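You operate a simulated robot arm through the tools that you are given. There is no shell and no other tool. Be economical: measure what you need, move in short steps, check, and stop when the job is done.

The job below is to be done with a simulated two-armed robot. You get a single attempt, and the scene is never put back.

Task
Pick up the box marked "wool" from the top of the front wall-side table with one hand, pass it to the other hand and put it on the top of the middle window-side table. Fetch the white pattern plate from the top of the big grey block and set it on the top of the middle wall-side table. Pull the tilt-out bin open. Do these in any order.

The check looks at the end state, three seconds after you hand in, the way a careful person would. Anything else that was tipped, shoved, dropped, spilled or broken makes it a failure.

Robot
Two 7-joint arms with two-finger grippers on one trunk, on a base that drives. Base frame: it is fixed to the floor where the robot stands at the start and does not move with it; the origin is under the middle of the robot, x ahead of it, y to its left, z up; the surface under the hand at the start is at about z = 740. Lengths are in mm, angles in rad, forces in N, time in s.
The left shoulder is at the start at [29, 216, 1417], the right one opposite. With the tool pointing down near the work surface each hand reaches from about 100 to 700 mm from the robot's upright axis, wherever it stands, measured 20 degrees to its own side. Places, roughly: pattern plate [-750, 1500, 750]; tilt-out bin [6800, -400, 300]; top of the middle wall-side table [2600, 0, 700]; top of the middle window-side table [2600, -600, 700]. Payload 3.43 kg a hand.
Tool frame (each hand has its own): the origin (TCP) lies between the finger pads and is the grasp point; the fingertips stand 20 mm ahead of it; z points along the fingers, y is the line along which they close. Largest opening 124 mm; the body of the gripper starts 93 mm behind the TCP.
Orientation is that of the tool frame in the base frame, as a unit quaternion [x, y, z, w]. With the fingers straight down and closing along the base's y, the tool's x points along the base's -x, its y along +y and its z along -z.

Tools
- The arms move only by the tool play_rows. It takes "left_deltas", "right_deltas" or both (then of equal length, played together; a hand with none holds still); each is a list of rows, each a list of 7 numbers: the finger opening in mm, from 0 to 124, then the shift along the base's x, y, z in mm, then the turn, a rotation vector about the base's x, y, z in degrees. In form: [[claw, x, y, z, wx, wy, wz], ...]. A call has 1 to 20 rows; each row is the pose to reach, as a shift and turn from the pose commanded when the call began. A row lasts 0.2 s, in which the tool goes at most 50 mm and 0.15 rad; a call with a longer step from one row to the next is refused whole, and so is a gripper value outside its range. A pose out of reach is approached as far as the arm can. The call stops where the force on the tool passes 40 N (or 10 N more than at its start, if that is more) or the arm is blocked; 0.2 s more then pass. The fingers move at their own pace (about 72 mm/s each) and stop on an object; they squeeze with about 29 N. The grip force told is the motor's: it shows also when the fingers shut on nothing. Time passes only in rows, and 0.2 s behind the last, so rows that repeat a pose let the fingers close. It gives the time, the measured TCP pose, the force on the tool (base axes), the opening and the grip force at its end, in the units of the frame above (readings bear some noise), with the torque about the TCP (base axes, N m) and any sound that the robot's microphone picked up.
- Cameras (640 x 400 px; columns grow to the right, rows downward): "scene" is now at [119.7, -0.8, 1572.1]; the picture's right is [-0.00, -1.00, 0.00], its down [-0.77, 0.00, -0.63] and it looks along [0.63, -0.00, -0.77] (base axes); focal length 253 px, centre (320, 200). "left" rides on the left gripper at [82, -14, -140] in its tool frame; the picture's right is [0.17, 0.99, 0.00], its down [-0.83, 0.14, -0.54] and it looks along [-0.53, 0.09, 0.84] (tool axes); focal length 243 px, centre (320, 200). "right" rides on the right gripper at [82, 14, -140] in its tool frame; the picture's right is [-0.17, 0.99, 0.00], its down [-0.83, -0.14, -0.54] and it looks along [-0.53, -0.09, 0.84] (tool axes); focal length 243 px, centre (320, 200). There is no depth. A picture from a camera that has moved, and an enlarged one, comes with that camera's place and axes in the base frame and with its lens.
- snapshot(camera): a new picture of that camera. It takes no simulated time.
- slide_trunk(by): slides the trunk up (or, below 0, down) by that many mm; the arms and the scene camera ride with it, the base frame stays. It gives what a move gives, with no picture.
- steer(legs): drives the robot by 1 to 6 legs, each [ahead, left, turn to the left] in mm, mm and rad, along the robot's own axes; the way and the turn of a leg run together, so that a leg with both is an arc; at most 1500 mm and 3.142 rad a leg. The arms and the cameras ride along, it lands a little off, and it stops where it bumps. It gives what a move gives.
- turn_head(pan, tilt): turns the head with the scene camera to pan (to the left, within 1.396 rad either way) and tilt (down, from -0.506 to 1.204), counted from straight ahead of the robot. It gives what a move gives.
- inspect(camera, box): a new picture of the part [left, top, right, bottom] of that camera's present view, enlarged. It takes no simulated time.
- sign_off(): hands the job in; it is judged then, once.

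Go step by step. Nothing tells you exact positions but the pictures and the camera data: compare them with the known pose of the tool, close in by small moves and look again before you grip or let go. The budget is 165 turns and 118 pictures, counting those below and the enlarged ones. Unless the task says otherwise, let go and move clear before handing in, and close with one line.

The tools are called after "Request:" by a JSON object that holds its "api" and its "payload". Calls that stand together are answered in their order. play_rows: Moves the arms, as the interface text tells. Its arguments: {"type":"object","properties":{"left_deltas":{"type":"array"},"right_deltas":{"type":"array"}},"required":[]} The other tools are called the same way: slide_trunk (by) slides the trunk up or down; steer (legs) drives the base; turn_head (pan, tilt) turns the head that bears the scene camera; snapshot (camera) takes a picture; inspect (camera, box) takes an enlarged picture of a part of a camera's view; sign_off () hands the job in.

At the start:

```text
time: 0.0
left_ee_pos: [554.5, 207.6, 1071.9]
left_orientation: [0.0, 1.0, 0.0, 0.001]
left_ft_force: [0.3, -0.1, 0.5]
left_torque: [0.01, -0.01, -0.03]
left_width: 124.2
left_grasp_force: 0.0
right_ee_pos: [642.9, -302.4, 1004.0]
right_orientation: [0.001, 1.0, -0.001, 0.002]
right_ft_force: [18.8, -0.4, -63.4]
right_torque: [-0.09, -2.49, -0.01]
right_width: 123.8
right_grasp_force: 0.1
trunk travel left (down, up): [-561.0, 30.0]
robot x, y, heading: [0.4, 1.9, 0.004]
head pan, tilt: [-0.002, 0.883]
```

scene: 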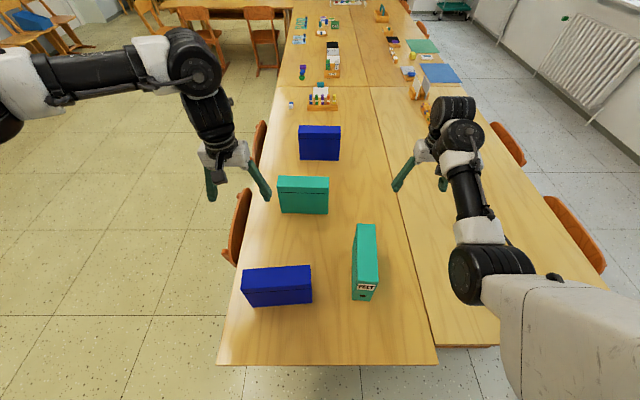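
right: 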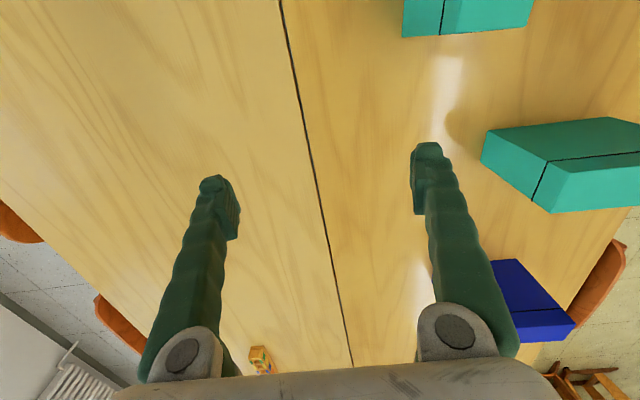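
left: 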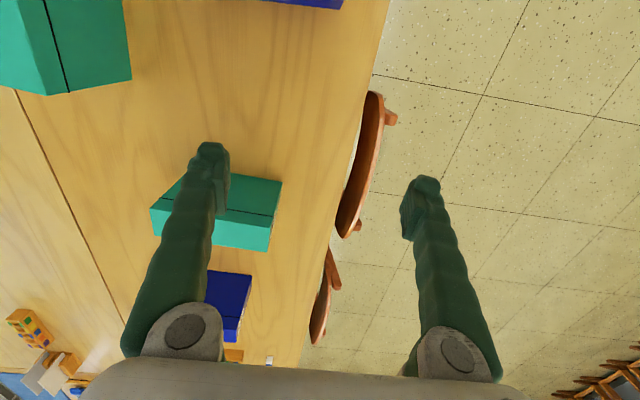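

I see four boxes on the front table, with one reading something like "FELT". I'll enlarge the boxes to find "wool".

Request:
{"api": "inspect", "payload": {"camera": "scene", "box": [220, 110, 400, 320]}}

Request:
{"api": "inspect", "payload": {"camera": "right", "box": [380, 0, 640, 360]}}

Request:
{"api": "inspect", "payload": {"camera": "left", "box": [0, 0, 360, 380]}}

```text
1.90 times, centred on (310, 215) of scene
camera zoom: at [119.7, -0.8, 1572.1], right [0.0, -1.0, 0.0], down [-0.77, 0.0, -0.63], along [0.63, 0.0, -0.77], focal length 482 px, centre (339, 171)
```

zoom: 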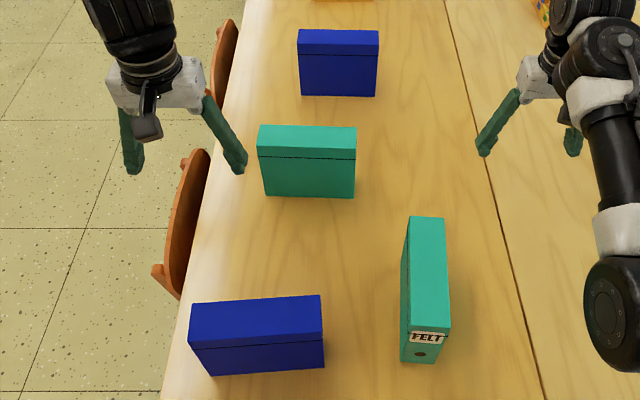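

```text
1.11 times, centred on (510, 180) of right
camera zoom: at [560.3, -289.1, 1143.6], right [0.17, 0.99, 0.0], down [0.83, -0.14, 0.54], along [0.54, -0.09, -0.84], focal length 270 px, centre (109, 222)
```

zoom: 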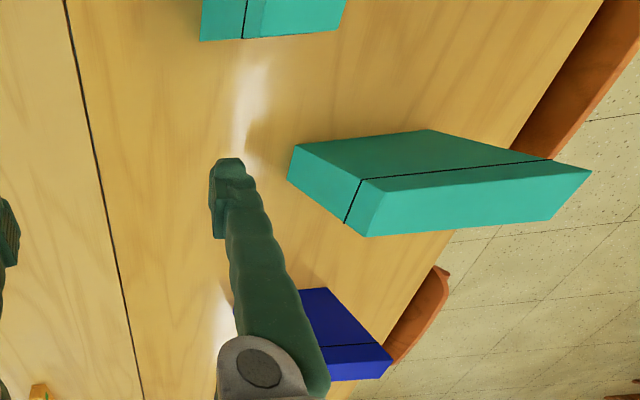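

```text
1.05 times, centred on (180, 190) of left (not enlarged: the box is as wide or as high as the picture)
camera zoom: at [472.3, 194.0, 1211.3], right [-0.17, 0.99, 0.0], down [0.83, 0.14, 0.54], along [0.53, 0.09, -0.84], focal length 255 px, centre (467, 210)
```

zoom: 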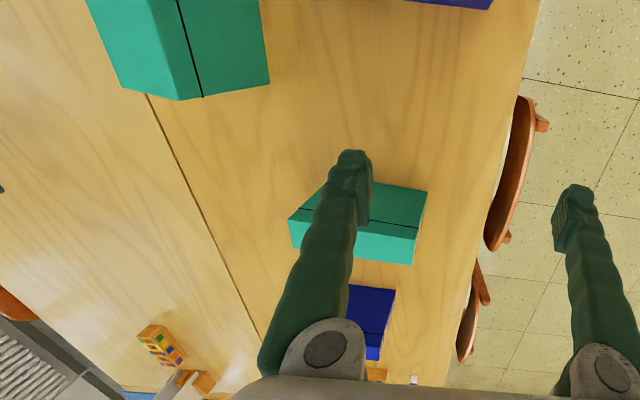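

The near left blue box is about 190 (along y) × 63 × 150 mm, and its end labels can't be seen from here. I'll move both hand cameras out to the sides to read the ends.

Request:
{"api": "play_rows", "payload": {"left_deltas": [[124, -29, 40, 0, 0, 0, 0], [124, -58, 80, 0, 0, 0, 0], [124, -87, 120, 0, 0, 0, 0], [124, -116, 160, 0, 0, 0, 0], [124, -145, 200, 0, 0, 0, 0], [124, -175, 235, 0, 0, 0, 0], [124, -175, 235, 0, 0, 0, 0]], "right_deltas": [[124, -43, 0, 0, 0, 0, 0], [124, -86, 0, 0, 0, 0, 0], [124, -129, 0, 0, 0, 0, 0], [124, -172, 0, 0, 0, 0, 0], [124, -215, 0, 0, 0, 0, 0], [124, -258, 0, 0, 0, 0, 0], [124, -258, 0, 0, 0, 0, 0]]}}

```text
time: 0.3
left_ee_pos: [546.5, 216.5, 1071.9]
left_orientation: [0.0, 1.0, 0.0, 0.0]
left_ft_force: [-0.5, 0.4, 0.5]
left_torque: [-0.02, -0.02, -0.03]
left_width: 123.9
left_grasp_force: 0.0
right_ee_pos: [638.8, -301.7, 1006.7]
right_orientation: [0.0, 1.0, -0.001, 0.015]
right_ft_force: [11.0, 0.5, -24.0]
right_torque: [-0.01, -0.37, 0.02]
right_width: 124.1
right_grasp_force: 0.2
right hand out of reach, approached as far as the arm can: row 1
trunk travel left (down, up): [-561.0, 30.0]
robot x, y, heading: [2.0, -1.9, -0.001]
head pan, tilt: [-0.002, 0.883]
stopped in row 1 (right hand): the force on the tool passed its limit at 137 N (the readings are from after the stop); the commanded pose is now the measured one
```

The right arm started jammed at a limit (137 N). I'll ease it with small moves while the left one stays put.

Request:
{"api": "play_rows", "payload": {"right_deltas": [[124, -3, 0, 5, 0, 0, 0], [124, -6, 0, 10, 0, 0, 0], [124, -10, 0, 20, 0, 0, 0]]}}

Request:
{"api": "snapshot", "payload": {"camera": "scene"}}

```text
time: 0.6
left_ee_pos: [547.7, 214.4, 1070.7]
left_orientation: [0.001, 1.0, -0.001, 0.0]
left_ft_force: [-0.1, 0.3, 0.1]
left_torque: [0.04, -0.03, -0.02]
left_width: 123.9
left_grasp_force: 0.0
right_ee_pos: [640.3, -301.6, 1006.6]
right_orientation: [0.0, 1.0, 0.0, 0.016]
right_ft_force: [6.1, -0.2, -15.9]
right_torque: [-0.04, -0.4, 0.0]
right_width: 124.1
right_grasp_force: 0.0
trunk travel left (down, up): [-561.0, 30.0]
robot x, y, heading: [-0.3, 1.1, 0.001]
head pan, tilt: [-0.002, 0.883]
stopped in row 1 (right hand): the force on the tool passed its limit at 56 N (the readings are from after the stop); the commanded pose is now the measured one
```

```text
111 pictures are left
camera scene: at [120.3, -1.4, 1572.1], right [0.0, -1.0, 0.0], down [-0.77, 0.0, -0.63], along [0.63, 0.0, -0.77], focal length 253 px, centre (320, 200)
```

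scene: 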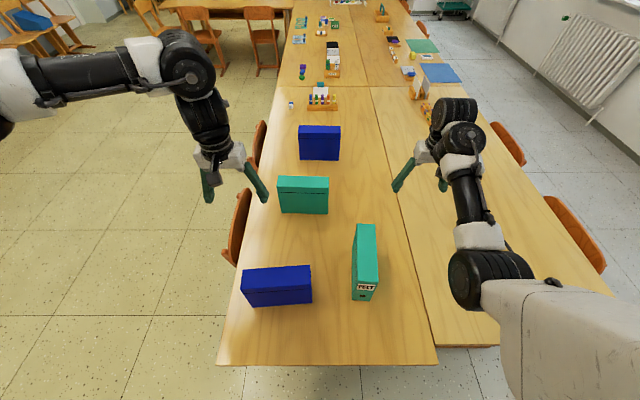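

Something presses the right hand down and forward (likely its own wrist folding), and moving up makes it worse. I'll try easing it forward and down.

Request:
{"api": "play_rows", "payload": {"right_deltas": [[124, 2, 0, -5, 0, 0, 0], [124, 4, 0, -12, 0, 0, 0], [124, 6, 0, -20, 0, 0, 0], [124, 8, 0, -30, 0, 0, 0]]}}

Request:
{"api": "turn_head", "payload": {"pan": -0.5, "tilt": 0.75}}

Request:
{"api": "snapshot", "payload": {"camera": "scene"}}

```text
time: 1.6
left_ee_pos: [547.3, 215.9, 1071.9]
left_orientation: [0.001, 1.0, 0.0, 0.001]
left_ft_force: [-0.8, -0.1, 0.8]
left_torque: [-0.02, 0.01, 0.01]
left_width: 123.9
left_grasp_force: 0.1
right_ee_pos: [647.3, -303.4, 975.7]
right_orientation: [0.0, 1.0, -0.001, 0.016]
right_ft_force: [0.0, 0.1, 0.4]
right_torque: [-0.03, 0.02, 0.03]
right_width: 123.8
right_grasp_force: 0.0
trunk travel left (down, up): [-561.0, 30.0]
robot x, y, heading: [0.3, -3.1, 0.002]
head pan, tilt: [-0.002, 0.883]
```

```text
time: 2.5
left_ee_pos: [547.7, 215.3, 1072.3]
left_orientation: [0.0, 1.0, -0.001, 0.0]
left_ft_force: [0.2, 0.5, -0.4]
left_torque: [-0.02, -0.02, 0.03]
left_width: 123.9
left_grasp_force: 0.0
right_ee_pos: [646.0, -301.9, 977.3]
right_orientation: [0.0, 1.0, 0.0, 0.016]
right_ft_force: [0.0, -0.5, 0.8]
right_torque: [0.02, 0.04, -0.01]
right_width: 123.9
right_grasp_force: 0.1
trunk travel left (down, up): [-561.0, 30.0]
robot x, y, heading: [1.4, 2.6, -0.002]
head pan, tilt: [-0.499, 0.75]
```

```text
110 pictures are left
camera scene: at [115.8, -40.1, 1582.7], right [-0.48, -0.88, 0.0], down [-0.6, 0.33, -0.73], along [0.64, -0.35, -0.68], focal length 253 px, centre (320, 200)
```

scene: 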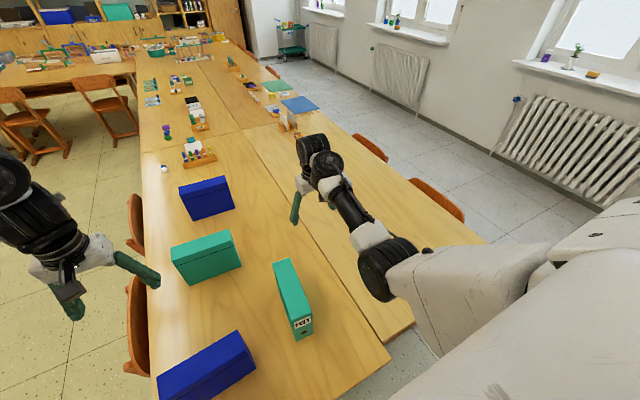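

The right hand is free now. I'll go on with the side looks.

Request:
{"api": "play_rows", "payload": {"left_deltas": [[124, -29, 40, 0, 0, 0, 0], [124, -58, 80, 0, 0, 0, 0], [124, -87, 120, 0, 0, 0, 0], [124, -116, 160, 0, 0, 0, 0], [124, -145, 200, 0, 0, 0, 0], [124, -170, 235, 0, 0, 0, 0], [124, -170, 235, 0, 0, 0, 0]], "right_deltas": [[124, -40, 0, 0, 0, 0, 0], [124, -80, 0, 0, 0, 0, 0], [124, -120, 0, 0, 0, 0, 0], [124, -160, 0, 0, 0, 0, 0], [124, -200, 0, 0, 0, 0, 0], [124, -240, 0, 0, 0, 0, 0], [124, -240, 0, 0, 0, 0, 0]]}}

Request:
{"api": "snapshot", "payload": {"camera": "left"}}

Request:
{"api": "snapshot", "payload": {"camera": "right"}}

```text
time: 3.0
left_ee_pos: [506.3, 269.0, 1071.5]
left_orientation: [0.001, 1.0, -0.003, 0.002]
left_ft_force: [0.0, 0.6, 0.3]
left_torque: [-0.03, -0.03, -0.01]
left_width: 124.1
left_grasp_force: 0.0
right_ee_pos: [598.1, -299.3, 981.4]
right_orientation: [0.0, 1.0, 0.0, 0.027]
right_ft_force: [9.7, 0.1, -21.7]
right_torque: [0.02, -0.59, 0.06]
right_width: 123.9
right_grasp_force: 0.0
right hand out of reach, approached as far as the arm can: row 2
trunk travel left (down, up): [-561.0, 30.0]
robot x, y, heading: [-0.5, 3.1, 0.003]
head pan, tilt: [-0.499, 0.75]
stopped in row 2 (right hand): the force on the tool passed its limit at 115 N (the readings are from after the stop); the commanded pose is now the measured one
```

```text
109 pictures are left
camera left: at [425.1, 255.6, 1211.6], right [-0.16, 0.99, 0.0], down [0.83, 0.14, 0.54], along [0.53, 0.08, -0.84], focal length 243 px, centre (320, 200)
```

left: 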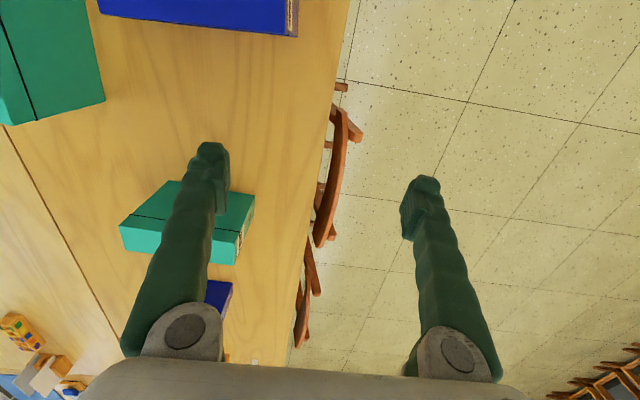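

```text
108 pictures are left
camera right: at [508.2, -285.2, 1116.0], right [0.17, 0.99, 0.01], down [0.8, -0.14, 0.58], along [0.58, -0.09, -0.81], focal length 243 px, centre (320, 200)
```

right: 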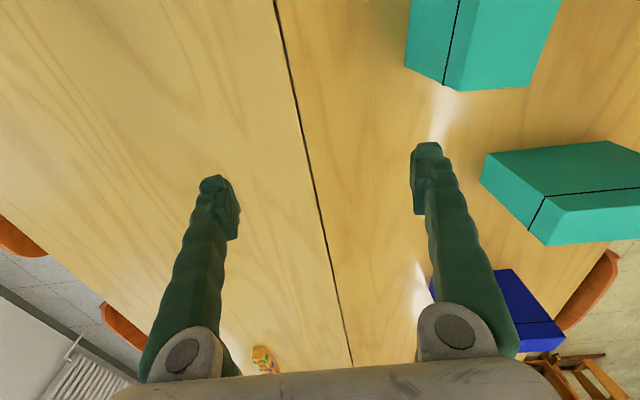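

The blue near box and the second teal box carry labels on their +y ends. I'll move only the left hand further out and forward to read them.

Request:
{"api": "play_rows", "payload": {"left_deltas": [[124, -10, 45, -10, 0, 0, 0], [124, -20, 90, -25, 0, 0, 0], [124, -30, 135, -40, 0, 0, 0], [124, -40, 180, -50, 0, 0, 0], [124, -40, 180, -50, 0, 0, 0]]}}

Request:
{"api": "inspect", "payload": {"camera": "left", "box": [0, 0, 320, 200]}}

```text
time: 3.9
left_ee_pos: [479.3, 414.0, 1028.7]
left_orientation: [0.001, 1.0, -0.002, 0.0]
left_ft_force: [-0.3, 1.3, -0.2]
left_torque: [-0.02, 0.0, 0.02]
left_width: 124.1
left_grasp_force: 0.0
right_ee_pos: [599.6, -301.0, 978.3]
right_orientation: [0.001, 1.0, -0.001, 0.025]
right_ft_force: [7.4, -0.7, -16.7]
right_torque: [0.02, -0.35, 0.0]
right_width: 123.9
right_grasp_force: 0.1
trunk travel left (down, up): [-561.0, 30.0]
robot x, y, heading: [0.1, 1.6, 0.005]
head pan, tilt: [-0.499, 0.75]
stopped in row 4 (right hand): the force on the tool passed its limit at 41 N (the readings are from after the stop); the commanded pose is now the measured one
```

```text
2.00 times, centred on (160, 100) of left
camera zoom: at [397.1, 399.9, 1168.1], right [-0.16, 0.99, 0.0], down [0.83, 0.14, 0.54], along [0.53, 0.09, -0.84], focal length 485 px, centre (640, 400)
```

zoom: 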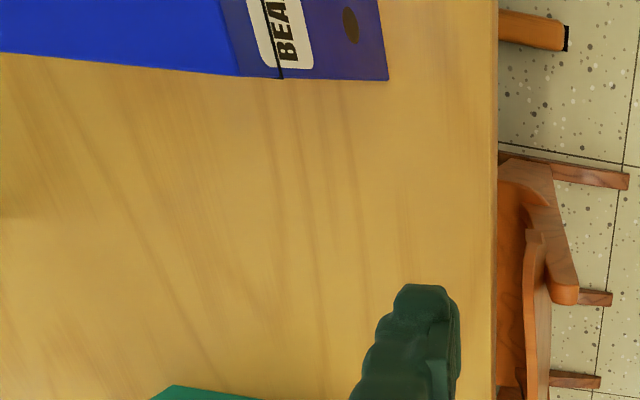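

The near blue one is "BEA…" (beads or similar). Next I'll look at the second teal box, and ease the right hand down to relieve it.

Request:
{"api": "inspect", "payload": {"camera": "left", "box": [0, 140, 320, 340]}}

Request:
{"api": "play_rows", "payload": {"right_deltas": [[124, 4, 0, -10, 0, 0, 0], [124, 6, 0, -20, 0, 0, 0], [124, 8, 0, -30, 0, 0, 0]]}}

```text
2.00 times, centred on (160, 240) of left
camera zoom: at [397.1, 399.9, 1168.1], right [-0.16, 0.99, 0.0], down [0.83, 0.14, 0.54], along [0.53, 0.09, -0.84], focal length 485 px, centre (640, 120)
```

zoom: 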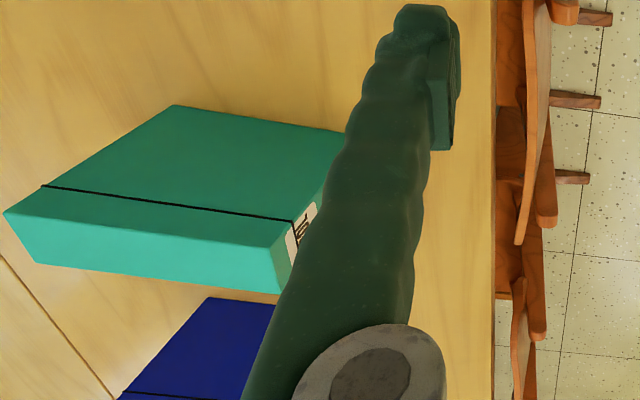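

```text
time: 4.7
left_ee_pos: [478.2, 411.8, 1027.9]
left_orientation: [0.0, 1.0, -0.001, 0.0]
left_ft_force: [-0.2, -0.3, 1.0]
left_torque: [-0.01, 0.02, -0.03]
left_width: 124.0
left_grasp_force: 0.0
right_ee_pos: [608.6, -302.6, 949.1]
right_orientation: [0.001, 1.0, 0.0, 0.025]
right_ft_force: [0.0, -0.3, -0.3]
right_torque: [-0.01, -0.03, -0.01]
right_width: 123.7
right_grasp_force: 0.0
trunk travel left (down, up): [-561.0, 30.0]
robot x, y, heading: [-1.0, -2.3, 0.003]
head pan, tilt: [-0.499, 0.75]
```

A finger hides the label, so I'll shift the left hand forward and out.

Request:
{"api": "play_rows", "payload": {"left_deltas": [[124, 45, 15, 0, 0, 0, 0], [124, 90, 30, 0, 0, 0, 0], [124, 130, 45, 0, 0, 0, 0], [124, 150, 55, 0, 0, 0, 0], [124, 150, 55, 0, 0, 0, 0]]}}

Request:
{"api": "inspect", "payload": {"camera": "left", "box": [0, 0, 320, 200]}}

Request:
{"api": "inspect", "payload": {"camera": "left", "box": [0, 140, 320, 340]}}

```text
time: 5.9
left_ee_pos: [627.8, 470.8, 1027.5]
left_orientation: [0.002, 1.0, 0.0, 0.0]
left_ft_force: [0.0, 0.7, -0.8]
left_torque: [-0.01, -0.02, -0.02]
left_width: 123.8
left_grasp_force: 0.1
right_ee_pos: [608.5, -303.0, 948.9]
right_orientation: [0.001, 1.0, -0.001, 0.024]
right_ft_force: [0.1, -0.1, -0.6]
right_torque: [0.01, 0.01, -0.03]
right_width: 123.6
right_grasp_force: 0.1
trunk travel left (down, up): [-561.0, 30.0]
robot x, y, heading: [-0.9, -2.0, 0.001]
head pan, tilt: [-0.499, 0.75]
```

```text
2.00 times, centred on (160, 100) of left
camera zoom: at [546.8, 456.0, 1167.4], right [-0.16, 0.99, 0.0], down [0.83, 0.14, 0.54], along [0.53, 0.09, -0.84], focal length 485 px, centre (640, 400)
```

zoom: 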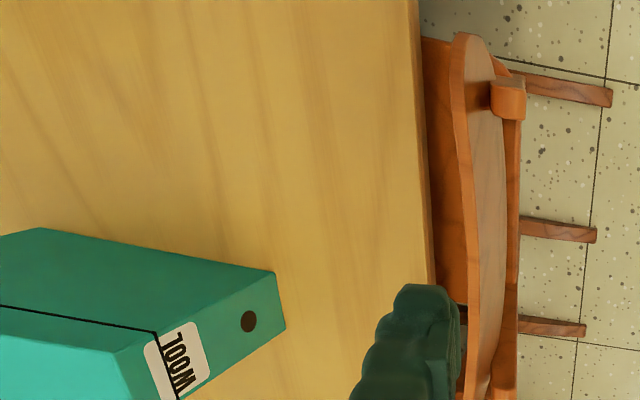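

```text
2.00 times, centred on (160, 240) of left
camera zoom: at [546.8, 456.0, 1167.4], right [-0.16, 0.99, 0.0], down [0.83, 0.14, 0.54], along [0.53, 0.09, -0.84], focal length 485 px, centre (640, 120)
```

zoom: 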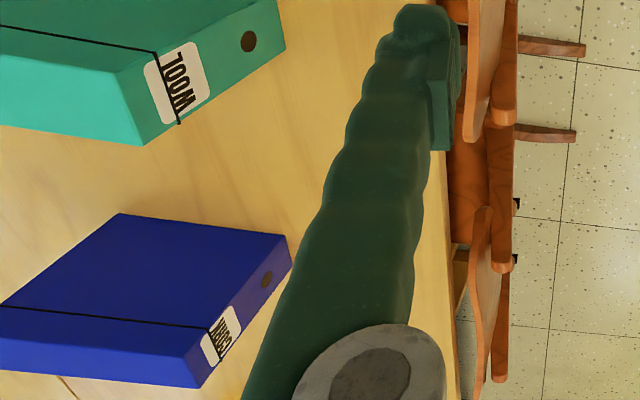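

"WOOL" is the second teal box: x≈734–790, y≈−35–153, top z≈888, centre about (762, 59). That's slightly beyond reach, so I'll look down at the base to see how far I can drive forward.

Request:
{"api": "turn_head", "payload": {"pan": 0, "tilt": 1.2}}

Request:
{"api": "snapshot", "payload": {"camera": "scene"}}

```text
time: 6.9
left_ee_pos: [629.9, 468.0, 1027.7]
left_orientation: [0.002, 1.0, 0.0, -0.001]
left_ft_force: [-0.3, -0.3, 0.2]
left_torque: [-0.01, 0.05, 0.0]
left_width: 123.9
left_grasp_force: 0.1
right_ee_pos: [607.7, -302.4, 947.7]
right_orientation: [0.0, 1.0, 0.0, 0.025]
right_ft_force: [0.2, -0.1, 0.4]
right_torque: [-0.02, -0.03, 0.0]
right_width: 124.0
right_grasp_force: 0.0
trunk travel left (down, up): [-561.0, 30.0]
robot x, y, heading: [4.5, -0.0, 0.003]
head pan, tilt: [0.0, 1.201]
```

```text
103 pictures are left
camera scene: at [99.2, -0.8, 1551.0], right [0.0, -1.0, 0.0], down [-0.93, 0.0, -0.36], along [0.36, 0.0, -0.93], focal length 253 px, centre (320, 200)
```

scene: 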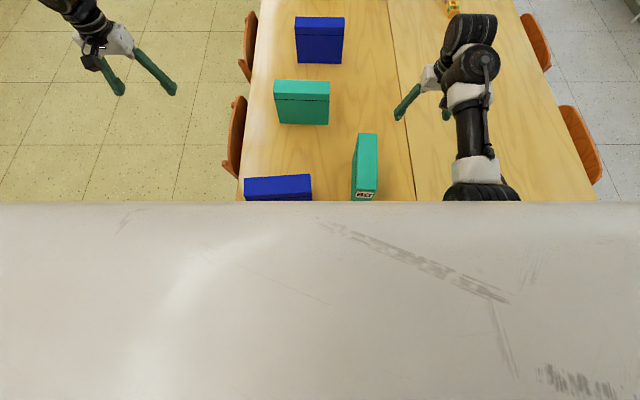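

The chest blocks the view of the base, so I won't drive under the table. Turning right will bring the left shoulder forward. First I'll test whether the right hand can retract when it's lower.

Request:
{"api": "play_rows", "payload": {"right_deltas": [[124, 0, -10, -30, 0, 0, 0], [124, 0, -20, -60, 0, 0, 0], [124, -25, -20, -60, 0, 0, 0], [124, -50, -20, -60, 0, 0, 0], [124, -75, -20, -60, 0, 0, 0], [124, -100, -20, -60, 0, 0, 0], [124, -130, -20, -60, 0, 0, 0], [124, -160, -20, -60, 0, 0, 0]]}}

```text
time: 8.7
left_ee_pos: [627.6, 468.2, 1027.2]
left_orientation: [0.001, 1.0, -0.001, 0.0]
left_ft_force: [0.0, 0.8, 0.6]
left_torque: [0.01, 0.0, -0.01]
left_width: 124.2
left_grasp_force: 0.0
right_ee_pos: [446.2, -324.3, 889.3]
right_orientation: [0.001, 1.0, -0.001, 0.024]
right_ft_force: [0.2, 0.0, 0.7]
right_torque: [0.0, -0.02, -0.01]
right_width: 124.3
right_grasp_force: 0.0
trunk travel left (down, up): [-561.0, 30.0]
robot x, y, heading: [-1.9, -2.4, -0.003]
head pan, tilt: [0.0, 1.201]
```

Lower down, the right hand retracts freely. Now I'll raise it here and yaw it +90°, and yaw the left hand −90°.

Request:
{"api": "play_rows", "payload": {"right_deltas": [[124, -10, 0, 15, 0, 0, 8], [124, -20, 0, 30, 0, 0, 16], [124, -20, 0, 45, 0, 0, 24], [124, -20, 0, 60, 0, 0, 32], [124, -20, 0, 75, 0, 0, 40], [124, -20, 0, 90, 0, 0, 48], [124, -20, 0, 100, 0, 0, 56], [124, -20, 0, 100, 0, 0, 64], [124, -20, 0, 100, 0, 0, 72], [124, -20, 0, 100, 0, 0, 80], [124, -20, 0, 100, 0, 0, 88], [124, -20, 0, 100, 0, 0, 90]], "left_deltas": [[124, 0, 0, 0, 0, 0, -8], [124, 0, 0, 0, 0, 0, -16], [124, 0, 0, 0, 0, 0, -24], [124, 0, 0, 0, 0, 0, -32], [124, 0, 0, 0, 0, 0, -40], [124, 0, 0, 0, 0, 0, -48], [124, 0, 0, 0, 0, 0, -56], [124, 0, 0, 0, 0, 0, -64], [124, 0, 0, 0, 0, 0, -72], [124, 0, 0, 0, 0, 0, -80], [124, 0, 0, 0, 0, 0, -88], [124, 0, 0, 0, 0, 0, -90]]}}

```text
time: 9.2
left_ee_pos: [628.0, 469.4, 1028.0]
left_orientation: [0.103, 0.995, 0.0, 0.001]
left_ft_force: [1.2, 0.5, -0.2]
left_torque: [-0.02, 0.0, 0.03]
left_width: 124.2
left_grasp_force: 0.1
right_ee_pos: [435.1, -323.5, 911.2]
right_orientation: [-0.094, 0.995, 0.001, 0.032]
right_ft_force: [4.8, -3.8, -8.4]
right_torque: [0.52, 0.02, 0.28]
right_width: 124.0
right_grasp_force: 0.0
trunk travel left (down, up): [-561.0, 30.0]
robot x, y, heading: [-1.9, 1.7, 0.002]
head pan, tilt: [0.0, 1.201]
stopped in row 2 (right hand): the force on the tool passed its limit at 115 N (the readings are from after the stop); the commanded pose is now the measured one
```

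The right arm is blocked again as it rises. I'll look at its posture.

Request:
{"api": "turn_head", "payload": {"pan": -0.6, "tilt": 0.7}}

Request:
{"api": "snapshot", "payload": {"camera": "scene"}}

Request:
{"api": "snapshot", "payload": {"camera": "left"}}

```text
time: 10.2
left_ee_pos: [628.5, 468.3, 1026.7]
left_orientation: [0.102, 0.995, -0.001, -0.001]
left_ft_force: [0.0, -0.1, -0.1]
left_torque: [0.0, -0.04, -0.04]
left_width: 124.3
left_grasp_force: 0.1
right_ee_pos: [436.1, -323.1, 911.8]
right_orientation: [-0.094, 0.995, 0.003, 0.03]
right_ft_force: [5.1, 0.1, -13.0]
right_torque: [-0.17, -0.47, -0.08]
right_width: 123.9
right_grasp_force: 0.1
trunk travel left (down, up): [-561.0, 30.0]
robot x, y, heading: [-0.3, -0.9, -0.004]
head pan, tilt: [-0.6, 0.7]
```

```text
102 pictures are left
camera scene: at [113.2, -48.5, 1586.9], right [-0.56, -0.83, 0.0], down [-0.53, 0.36, -0.76], along [0.63, -0.43, -0.64], focal length 253 px, centre (320, 200)
```

scene: 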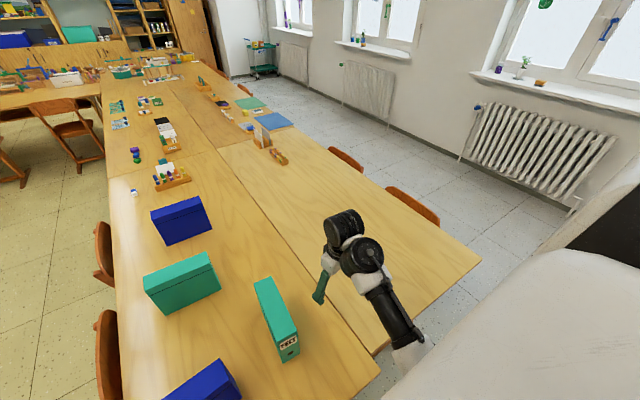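

```text
101 pictures are left
camera left: at [546.2, 471.9, 1167.4], right [0.04, 1.0, 0.0], down [0.84, -0.03, 0.54], along [0.54, -0.02, -0.84], focal length 243 px, centre (320, 200)
```

left: 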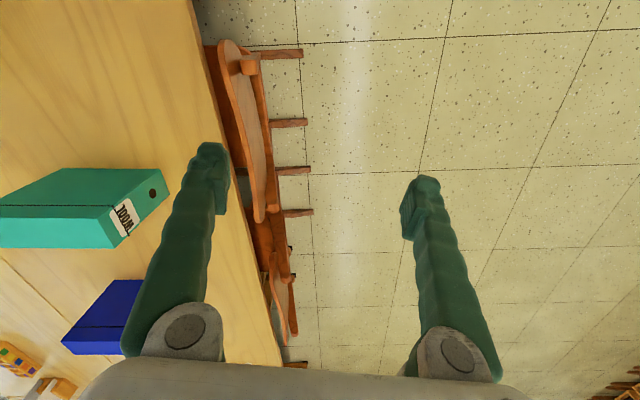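

The right arm has a low elbow, so its wrist runs out of bend when the hand goes high. It works near table height. I'll lower it and yaw both hands.

Request:
{"api": "play_rows", "payload": {"right_deltas": [[124, 5, -5, -15, 0, 0, 0], [124, 10, -10, -30, 0, 0, 8], [124, 20, -20, -45, 0, 0, 16], [124, 30, -20, -60, 0, 0, 24], [124, 40, -20, -70, 0, 0, 32], [124, 50, -20, -70, 0, 0, 40], [124, 50, -20, -70, 0, 0, 48], [124, 50, -20, -70, 0, 0, 56], [124, 50, -20, -70, 0, 0, 64], [124, 50, -20, -70, 0, 0, 72], [124, 50, -20, -70, 0, 0, 79]], "left_deltas": [[124, 0, 0, 0, 0, 0, -8], [124, 0, 0, 0, 0, 0, -16], [124, 0, 0, 0, 0, 0, -24], [124, 0, 0, 0, 0, 0, -32], [124, 0, 0, 0, 0, 0, -40], [124, 0, 0, 0, 0, 0, -48], [124, 0, 0, 0, 0, 0, -56], [124, 0, 0, 0, 0, 0, -64], [124, 0, 0, 0, 0, 0, -72], [124, 0, 0, 0, 0, 0, -78], [124, 0, 0, 0, 0, 0, -78]]}}

```text
time: 12.7
left_ee_pos: [629.8, 469.3, 1027.2]
left_orientation: [0.706, 0.709, -0.001, 0.0]
left_ft_force: [0.0, 0.7, -0.2]
left_torque: [-0.01, -0.01, 0.0]
left_width: 123.9
left_grasp_force: 0.1
right_ee_pos: [489.1, -311.8, 842.2]
right_orientation: [0.751, -0.66, -0.006, -0.001]
right_ft_force: [-0.1, 1.0, 0.0]
right_torque: [-0.02, 0.04, 0.0]
right_width: 123.9
right_grasp_force: 0.0
trunk travel left (down, up): [-561.0, 30.0]
robot x, y, heading: [1.5, 2.1, -0.003]
head pan, tilt: [-0.6, 0.7]
stopped in row 11 (right hand): the arm was blocked; the commanded pose is now the measured one
```

The right hand overshot to about 97° of yaw and then got blocked, so I'll check the picture.

Request:
{"api": "turn_head", "payload": {"pan": -0.2, "tilt": 0.85}}

Request:
{"api": "snapshot", "payload": {"camera": "scene"}}

Request:
{"api": "snapshot", "payload": {"camera": "right"}}

```text
time: 13.6
left_ee_pos: [629.0, 469.3, 1027.3]
left_orientation: [0.705, 0.709, 0.0, -0.001]
left_ft_force: [-0.5, 0.4, -0.1]
left_torque: [-0.01, 0.04, 0.0]
left_width: 124.1
left_grasp_force: 0.1
right_ee_pos: [487.9, -311.3, 841.5]
right_orientation: [0.75, -0.661, -0.007, -0.003]
right_ft_force: [0.8, -0.6, -0.6]
right_torque: [-0.02, 0.01, -0.02]
right_width: 124.1
right_grasp_force: 0.1
trunk travel left (down, up): [-561.0, 30.0]
robot x, y, heading: [0.8, -3.8, -0.0]
head pan, tilt: [-0.201, 0.85]
```

```text
100 pictures are left
camera scene: at [119.8, -16.3, 1574.7], right [-0.2, -0.98, 0.0], down [-0.74, 0.15, -0.66], along [0.65, -0.13, -0.75], focal length 253 px, centre (320, 200)
```

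scene: 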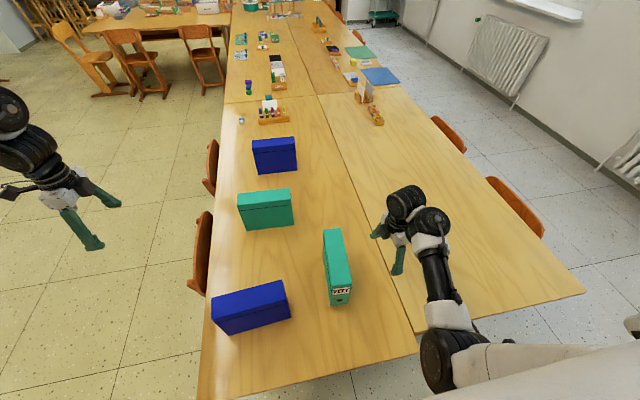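

```text
99 pictures are left
camera right: at [486.6, -396.0, 979.5], right [-1.0, 0.04, 0.01], down [0.04, 0.83, 0.55], along [0.02, 0.55, -0.84], focal length 243 px, centre (320, 200)
```

right: 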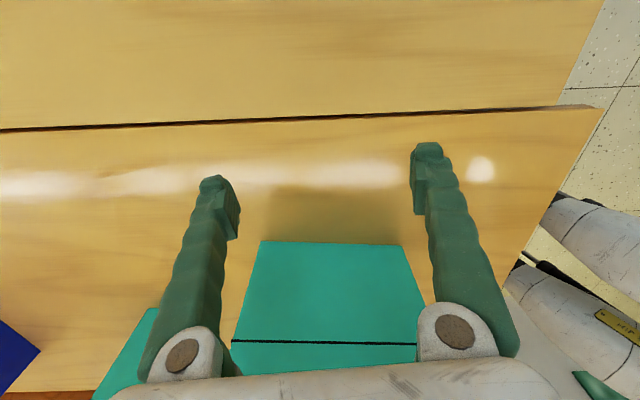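

Both hands are yawed. I'll turn the robot right by 0.3 so the left shoulder comes nearer to the wool box.

Request:
{"api": "steer", "payload": {"legs": [[0, 0, -0.3]]}}

Request:
{"api": "slide_trunk", "payload": {"by": -50}}

Request:
{"api": "turn_head", "payload": {"pan": 0.25, "tilt": 0.8}}

Request:
{"api": "snapshot", "payload": {"camera": "scene"}}

```text
time: 15.2
left_ee_pos: [737.0, 266.0, 1026.8]
left_orientation: [0.802, 0.597, 0.0, 0.0]
left_ft_force: [0.3, -0.4, 0.0]
left_torque: [-0.01, 0.02, -0.01]
left_width: 123.8
left_grasp_force: 0.0
right_ee_pos: [377.8, -439.2, 842.6]
right_orientation: [-0.646, 0.764, 0.006, 0.003]
right_ft_force: [-0.7, 0.3, -0.4]
right_torque: [0.0, -0.04, 0.0]
right_width: 124.4
right_grasp_force: 0.1
trunk travel left (down, up): [-561.0, 30.0]
robot x, y, heading: [-1.8, 0.9, -0.296]
head pan, tilt: [-0.201, 0.85]
```

```text
time: 16.1
left_ee_pos: [738.4, 266.1, 977.3]
left_orientation: [0.803, 0.597, 0.0, 0.0]
left_ft_force: [0.5, -0.2, 0.0]
left_torque: [-0.01, 0.0, 0.0]
left_width: 124.0
left_grasp_force: 0.1
right_ee_pos: [376.7, -434.1, 789.0]
right_orientation: [-0.662, 0.75, 0.002, -0.008]
right_ft_force: [-0.7, -0.4, 1.0]
right_torque: [0.03, 0.02, 0.01]
right_width: 123.8
right_grasp_force: 0.0
trunk travel left (down, up): [-511.0, 80.0]
robot x, y, heading: [2.7, -1.1, -0.293]
head pan, tilt: [-0.201, 0.85]
```

```text
time: 17.1
left_ee_pos: [738.0, 266.5, 975.8]
left_orientation: [0.802, 0.597, -0.001, -0.001]
left_ft_force: [-0.2, -0.1, 0.2]
left_torque: [-0.02, 0.01, 0.01]
left_width: 124.0
left_grasp_force: 0.1
right_ee_pos: [375.6, -437.6, 789.3]
right_orientation: [-0.661, 0.751, 0.0, -0.008]
right_ft_force: [-0.9, 0.8, -0.4]
right_torque: [-0.02, -0.02, 0.03]
right_width: 123.9
right_grasp_force: 0.0
trunk travel left (down, up): [-511.0, 80.0]
robot x, y, heading: [-2.7, 0.1, -0.292]
head pan, tilt: [0.25, 0.799]
```

```text
98 pictures are left
camera scene: at [163.7, -30.0, 1519.6], right [-0.05, -1.0, 0.0], down [-0.72, 0.03, -0.7], along [0.7, -0.03, -0.72], focal length 253 px, centre (320, 200)
```

scene: 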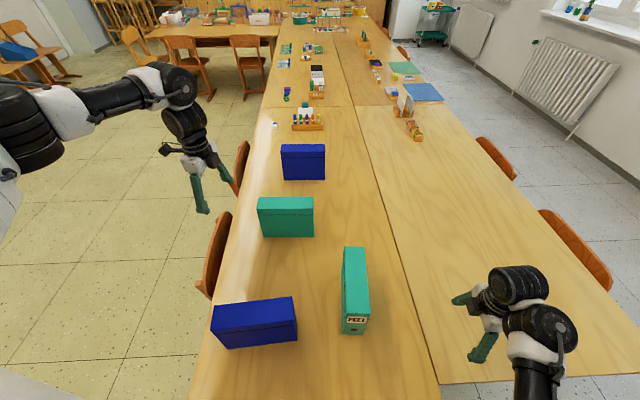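

The box estimate holds. I'll move the left hand over the +y part of the wool box with its yaw squared, then look.

Request:
{"api": "play_rows", "payload": {"left_deltas": [[124, 5, -30, 10, 0, 0, 6], [124, 10, -60, 15, 0, 0, 12], [124, 15, -90, 15, 0, 0, 16.7], [124, 20, -120, 15, 0, 0, 16.7], [124, 24, -150, 15, 0, 0, 16.7], [124, 24, -150, 15, 0, 0, 16.7]]}}

Request:
{"api": "snapshot", "payload": {"camera": "left"}}

Request:
{"api": "snapshot", "payload": {"camera": "scene"}}

```text
time: 18.4
left_ee_pos: [764.1, 115.0, 993.4]
left_orientation: [0.707, 0.707, -0.001, -0.001]
left_ft_force: [-0.5, 0.0, 0.4]
left_torque: [-0.02, 0.01, 0.02]
left_width: 124.1
left_grasp_force: 0.0
right_ee_pos: [377.6, -442.6, 792.3]
right_orientation: [-0.657, 0.754, -0.001, -0.009]
right_ft_force: [-0.7, 0.5, -0.3]
right_torque: [-0.02, 0.01, -0.02]
right_width: 123.8
right_grasp_force: 0.1
trunk travel left (down, up): [-511.0, 80.0]
robot x, y, heading: [4.7, -0.9, -0.296]
head pan, tilt: [0.25, 0.799]
```

```text
97 pictures are left
camera left: at [751.2, 196.5, 1132.9], right [0.99, 0.17, 0.0], down [0.14, -0.83, 0.54], along [0.09, -0.53, -0.84], focal length 243 px, centre (320, 200)
```

left: 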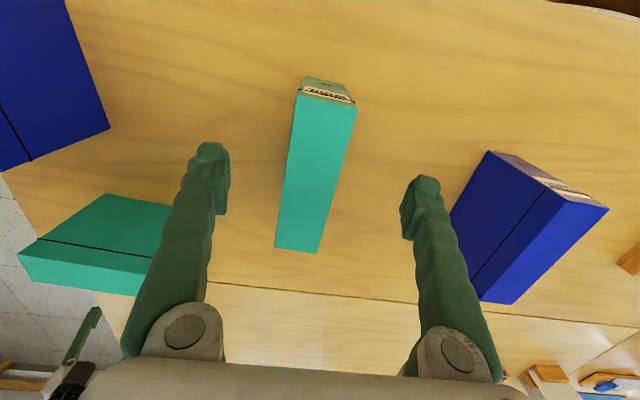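

```text
96 pictures are left
camera scene: at [163.6, -28.7, 1519.7], right [-0.05, -1.0, 0.0], down [-0.72, 0.03, -0.7], along [0.7, -0.03, -0.72], focal length 253 px, centre (320, 200)
```

scene: 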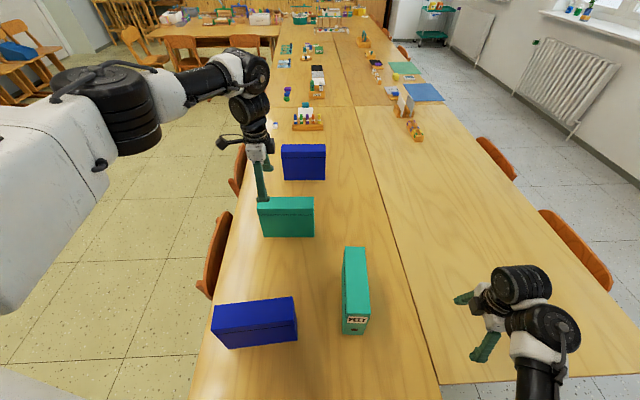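

The box top reads centred at x≈764 with a yaw of about −2.6°. I'll descend to z≈825 and grip below the lid line.

Request:
{"api": "play_rows", "payload": {"left_deltas": [[124, 0, 0, -35, 0, 0, -2.6], [124, 0, 0, -70, 0, 0, -2.6], [124, 0, 0, -105, 0, 0, -2.6], [124, 0, 0, -140, 0, 0, -2.6], [124, 0, 0, -168, 0, 0, -2.6], [124, 0, 0, -168, 0, 0, -2.6]]}}

Request:
{"api": "snapshot", "payload": {"camera": "left"}}

```text
time: 19.9
left_ee_pos: [764.9, 116.0, 824.1]
left_orientation: [0.723, 0.691, -0.001, 0.0]
left_ft_force: [0.2, -0.1, 0.2]
left_torque: [-0.04, -0.01, -0.01]
left_width: 124.1
left_grasp_force: 0.1
right_ee_pos: [378.9, -445.9, 793.2]
right_orientation: [-0.656, 0.755, -0.004, -0.008]
right_ft_force: [0.1, 0.0, -0.2]
right_torque: [-0.03, 0.01, 0.02]
right_width: 124.1
right_grasp_force: 0.1
trunk travel left (down, up): [-511.0, 80.0]
robot x, y, heading: [0.2, -0.3, -0.297]
head pan, tilt: [0.25, 0.799]
```

```text
95 pictures are left
camera left: at [755.0, 199.2, 964.4], right [0.99, 0.12, 0.0], down [0.1, -0.84, 0.54], along [0.06, -0.54, -0.84], focal length 243 px, centre (320, 200)
```

left: 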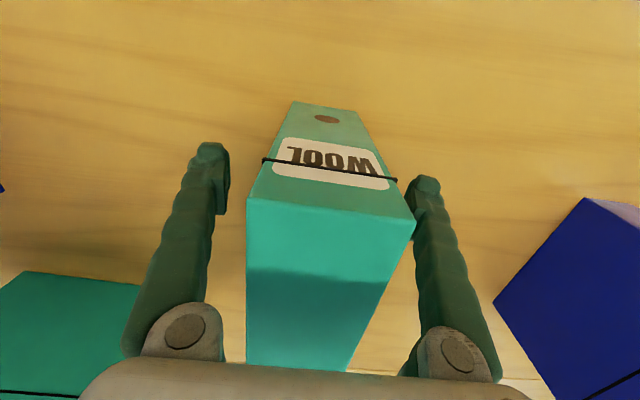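

The box is between the fingers, so I'll close and lift a little.

Request:
{"api": "play_rows", "payload": {"left_deltas": [[90, 0, 0, 0, 0, 0, 0], [50, 0, 0, 0, 0, 0, 0], [40, 0, 0, 0, 0, 0, 0], [40, 0, 0, 0, 0, 0, 0], [40, 0, 0, 0, 0, 0, 0], [40, 0, 0, 0, 0, 0, 0]]}}

Request:
{"api": "play_rows", "payload": {"left_deltas": [[40, 0, 0, 8, 0, 0, 0], [40, 0, 0, 20, 0, 0, 0], [40, 0, 0, 35, 0, 0, 0], [40, 0, 0, 50, 0, 0, 0], [40, 0, 0, 50, 0, 0, 0]]}}

Request:
{"api": "snapshot", "payload": {"camera": "scene"}}

Request:
{"api": "snapshot", "payload": {"camera": "left"}}

```text
time: 21.2
left_ee_pos: [763.1, 116.4, 823.2]
left_orientation: [0.723, 0.691, -0.001, 0.0]
left_ft_force: [-0.8, 0.3, 0.3]
left_torque: [0.07, -0.05, -0.01]
left_width: 57.1
left_grasp_force: 29.0
right_ee_pos: [376.9, -447.5, 794.6]
right_orientation: [-0.654, 0.757, -0.004, -0.01]
right_ft_force: [-0.2, -0.8, -0.4]
right_torque: [0.02, -0.04, -0.03]
right_width: 124.0
right_grasp_force: 0.1
trunk travel left (down, up): [-511.0, 80.0]
robot x, y, heading: [0.4, -2.1, -0.294]
head pan, tilt: [0.25, 0.799]
```

```text
time: 22.4
left_ee_pos: [762.7, 114.8, 873.8]
left_orientation: [0.723, 0.691, 0.0, 0.0]
left_ft_force: [1.0, 0.7, -3.7]
left_torque: [0.19, -0.01, 0.01]
left_width: 57.0
left_grasp_force: 29.6
right_ee_pos: [377.8, -449.7, 793.0]
right_orientation: [-0.653, 0.757, -0.003, -0.01]
right_ft_force: [-0.1, 0.0, -0.2]
right_torque: [0.02, 0.02, 0.0]
right_width: 124.2
right_grasp_force: 0.0
trunk travel left (down, up): [-511.0, 80.0]
robot x, y, heading: [2.6, -0.4, -0.294]
head pan, tilt: [0.25, 0.799]
```

```text
94 pictures are left
camera scene: at [164.2, -30.1, 1519.5], right [-0.05, -1.0, 0.0], down [-0.72, 0.03, -0.7], along [0.7, -0.03, -0.72], focal length 253 px, centre (320, 200)
```

scene: 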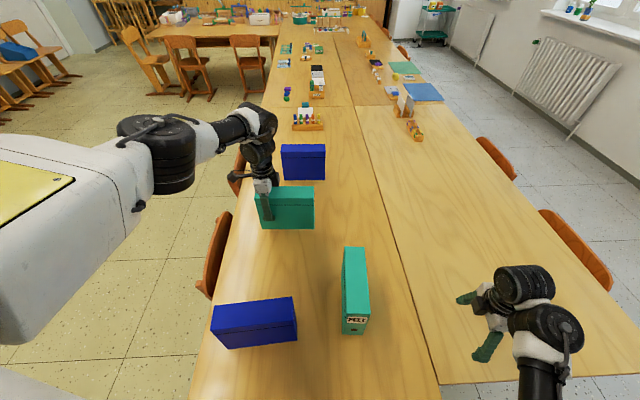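

```text
93 pictures are left
camera left: at [753.7, 196.5, 1013.8], right [0.99, 0.12, 0.0], down [0.1, -0.84, 0.54], along [0.06, -0.53, -0.84], focal length 243 px, centre (320, 200)
```

left: 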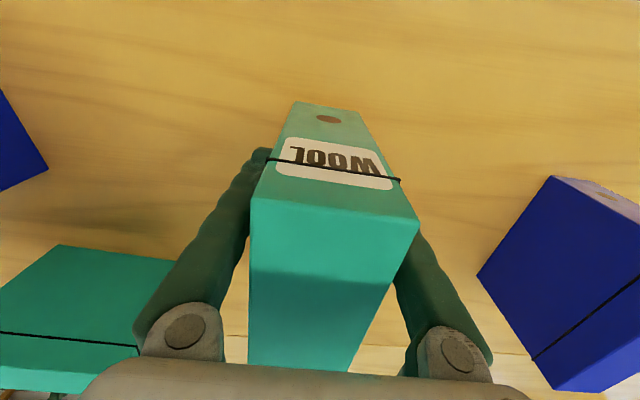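

The box is up (weight ≈3.7 N) and level. I'll bring it over the empty part of the window-side table, to about (610, −235), clear of the felt box.

Request:
{"api": "play_rows", "payload": {"left_deltas": [[40, -25, -25, 5, 0, 0, 0], [40, -50, -50, 10, 0, 0, 0], [40, -75, -75, 10, 0, 0, 0], [40, -90, -110, 10, 0, 0, 0], [40, -100, -145, 10, 0, 0, 0], [40, -105, -180, 10, 0, 0, 0], [40, -110, -215, 10, 0, 0, 0], [40, -115, -250, 10, 0, 0, 0], [40, -120, -285, 10, 0, 0, 0], [40, -130, -320, 10, 0, 0, 0], [40, -145, -350, 10, 0, 0, 0], [40, -145, -350, 10, 0, 0, 0]]}}

Request:
{"api": "snapshot", "payload": {"camera": "scene"}}

```text
time: 25.1
left_ee_pos: [615.8, -204.2, 887.6]
left_orientation: [0.716, 0.698, -0.001, -0.001]
left_ft_force: [-0.1, -0.9, -3.4]
left_torque: [0.19, 0.04, -0.02]
left_width: 57.0
left_grasp_force: 28.7
left hand out of reach, approached as far as the arm can: row 9, 10, 11, 12
right_ee_pos: [376.8, -449.9, 792.7]
right_orientation: [-0.654, 0.756, -0.004, -0.011]
right_ft_force: [1.1, -0.4, 0.2]
right_torque: [0.0, 0.06, -0.04]
right_width: 124.1
right_grasp_force: 0.1
trunk travel left (down, up): [-511.0, 80.0]
robot x, y, heading: [3.9, 2.8, -0.298]
head pan, tilt: [0.25, 0.799]
```

```text
92 pictures are left
camera scene: at [164.5, -30.3, 1519.5], right [-0.05, -1.0, 0.0], down [-0.72, 0.03, -0.7], along [0.7, -0.03, -0.72], focal length 253 px, centre (320, 200)
```

scene: 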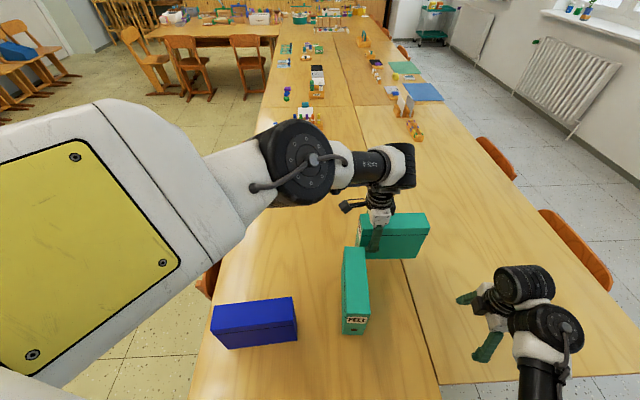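

The box centre is at about (615, −260) with its top at ≈952. I'll bring the right hand in from the −y side with fingers straddling it, stopping short first for a look.

Request:
{"api": "play_rows", "payload": {"right_deltas": [[124, 40, -5, 10, 0, 0, 2], [124, 80, -5, 25, 0, 0, 4], [124, 120, -5, 40, 0, 0, 6.5], [124, 160, -5, 55, 0, 0, 6.5], [124, 200, -5, 70, 0, 0, 6.5], [124, 237, 0, 84, 0, 0, 6.5], [124, 237, 0, 84, 0, 0, 6.5]]}}

Request:
{"api": "snapshot", "payload": {"camera": "right"}}

Request:
{"api": "snapshot", "payload": {"camera": "scene"}}

```text
time: 26.6
left_ee_pos: [612.9, -205.1, 886.3]
left_orientation: [0.717, 0.697, -0.002, -0.001]
left_ft_force: [-0.3, 0.2, -2.8]
left_torque: [0.19, 0.03, -0.02]
left_width: 57.1
left_grasp_force: 29.4
right_ee_pos: [613.2, -440.1, 874.4]
right_orientation: [-0.688, 0.725, 0.006, 0.004]
right_ft_force: [0.4, 0.7, 0.5]
right_torque: [0.03, -0.03, -0.01]
right_width: 124.1
right_grasp_force: 0.0
trunk travel left (down, up): [-511.0, 80.0]
robot x, y, heading: [-1.6, -0.8, -0.295]
head pan, tilt: [0.25, 0.799]
```

```text
91 pictures are left
camera right: at [595.6, -523.9, 1012.7], right [-0.98, 0.22, 0.01], down [0.19, 0.81, 0.55], along [0.12, 0.54, -0.83], focal length 243 px, centre (320, 200)
```

right: 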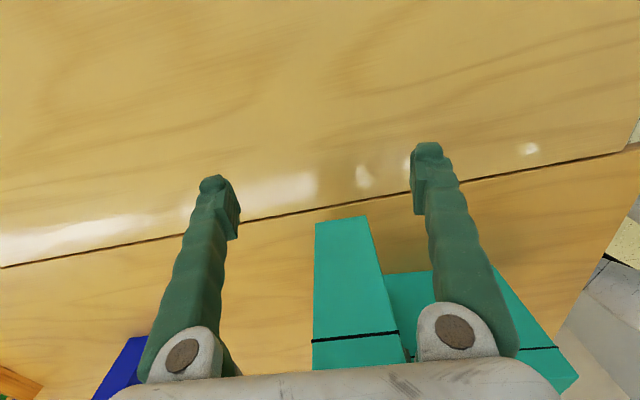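

```text
90 pictures are left
camera scene: at [163.4, -30.4, 1519.6], right [-0.05, -1.0, 0.0], down [-0.72, 0.03, -0.7], along [0.7, -0.03, -0.72], focal length 253 px, centre (320, 200)
```

scene: 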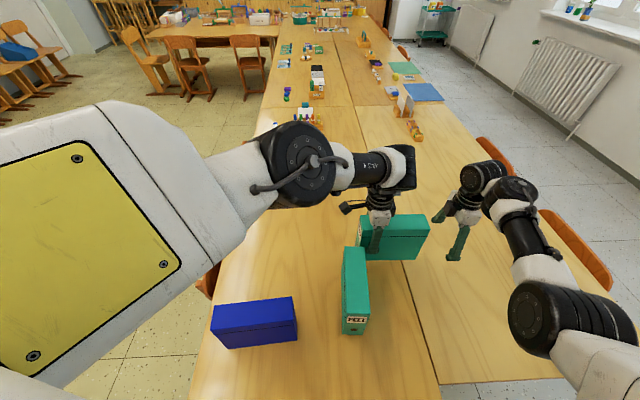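

The box end is at x≈580–637, y≈−357, and it lines up. I'll slide the right hand in by +170 in y.

Request:
{"api": "play_rows", "payload": {"right_deltas": [[124, -1, 35, 0, 0, 0, 1], [124, -1, 70, 0, 0, 0, 1], [124, -1, 105, 0, 0, 0, 1], [124, -1, 140, 0, 0, 0, 1], [124, -1, 168, 0, 0, 0, 1], [124, -1, 168, 0, 0, 0, 1]]}}

Request:
{"api": "snapshot", "payload": {"camera": "right"}}

Request:
{"api": "snapshot", "payload": {"camera": "scene"}}

```text
time: 27.8
left_ee_pos: [615.4, -197.4, 883.2]
left_orientation: [0.714, 0.7, 0.001, -0.007]
left_ft_force: [-0.1, -0.9, -2.6]
left_torque: [0.22, 0.0, 0.01]
left_width: 57.0
left_grasp_force: 29.0
right_ee_pos: [616.1, -290.2, 873.9]
right_orientation: [-0.689, 0.725, 0.004, 0.001]
right_ft_force: [-1.4, 0.2, -0.6]
right_torque: [0.0, 0.0, -0.01]
right_width: 124.0
right_grasp_force: 0.1
trunk travel left (down, up): [-511.0, 80.0]
robot x, y, heading: [-1.7, 0.2, -0.295]
head pan, tilt: [0.25, 0.799]
stopped in row 5 (left hand): the force on the tool passed its limit at 56 N (the readings are from after the stop); the commanded pose is now the measured one
```

```text
89 pictures are left
camera right: at [598.5, -372.6, 1012.7], right [-0.98, 0.21, 0.01], down [0.18, 0.82, 0.54], along [0.11, 0.53, -0.84], focal length 243 px, centre (320, 200)
```

right: 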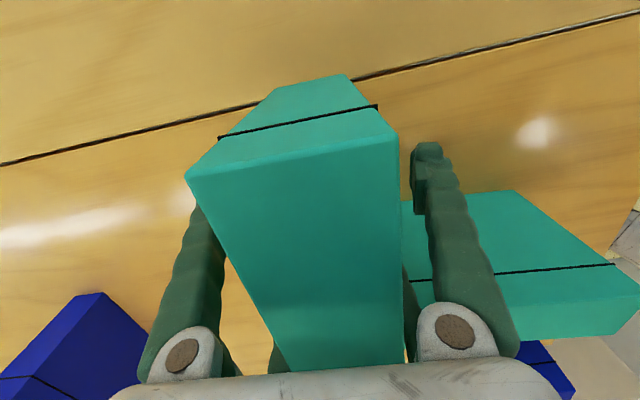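

```text
88 pictures are left
camera scene: at [164.2, -29.8, 1519.5], right [-0.05, -1.0, 0.0], down [-0.72, 0.03, -0.7], along [0.7, -0.03, -0.72], focal length 253 px, centre (320, 200)
```

scene: 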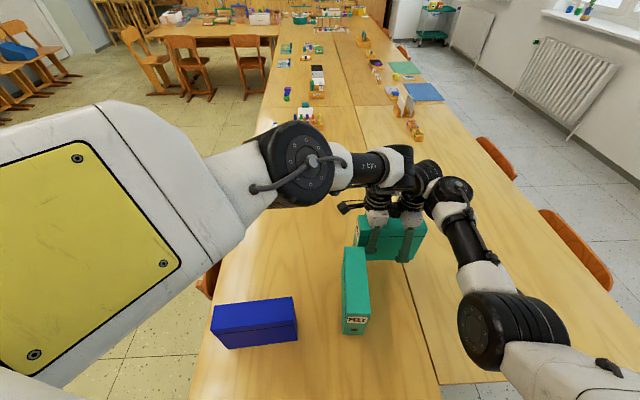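

The wrists touch at 93 mm separation, so I'll grip with the right here, backed off slightly (about 38 mm off the box centre, which is fine for a light box).

Request:
{"api": "play_rows", "payload": {"right_deltas": [[124, -1, -4, 0, 0, 0, 0], [90, -1, -4, 0, 0, 0, 1], [60, -1, -4, 0, 0, 0, 1], [40, -1, -4, 0, 0, 0, 1], [40, -1, -4, 0, 0, 0, 1], [40, -1, -4, 0, 0, 0, 1], [40, -1, -4, 0, 0, 0, 1]]}}

Request:
{"api": "snapshot", "payload": {"camera": "right"}}

```text
time: 29.4
left_ee_pos: [615.0, -197.8, 886.4]
left_orientation: [0.714, 0.7, 0.003, -0.006]
left_ft_force: [8.7, -0.6, -10.3]
left_torque: [0.5, -0.25, 0.19]
left_width: 56.8
left_grasp_force: 29.1
right_ee_pos: [613.2, -293.9, 874.6]
right_orientation: [-0.697, 0.718, 0.005, 0.0]
right_ft_force: [-8.2, 0.2, 6.4]
right_torque: [0.36, 0.17, 0.61]
right_width: 57.0
right_grasp_force: 29.2
trunk travel left (down, up): [-511.0, 80.0]
robot x, y, heading: [-0.7, 0.2, -0.296]
head pan, tilt: [0.25, 0.799]
```

```text
87 pictures are left
camera right: at [598.5, -377.0, 1013.1], right [-0.98, 0.2, 0.01], down [0.17, 0.82, 0.54], along [0.1, 0.54, -0.84], focal length 243 px, centre (320, 200)
```

right: 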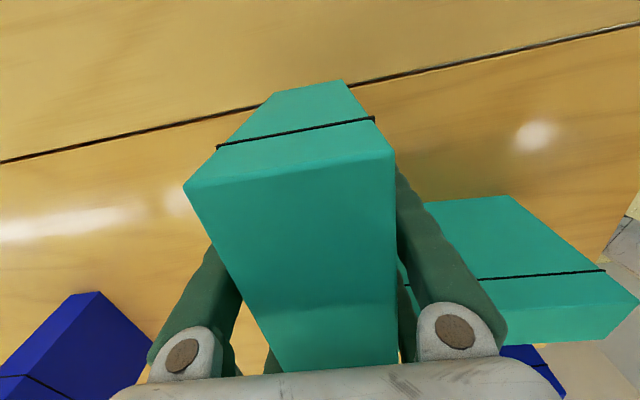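

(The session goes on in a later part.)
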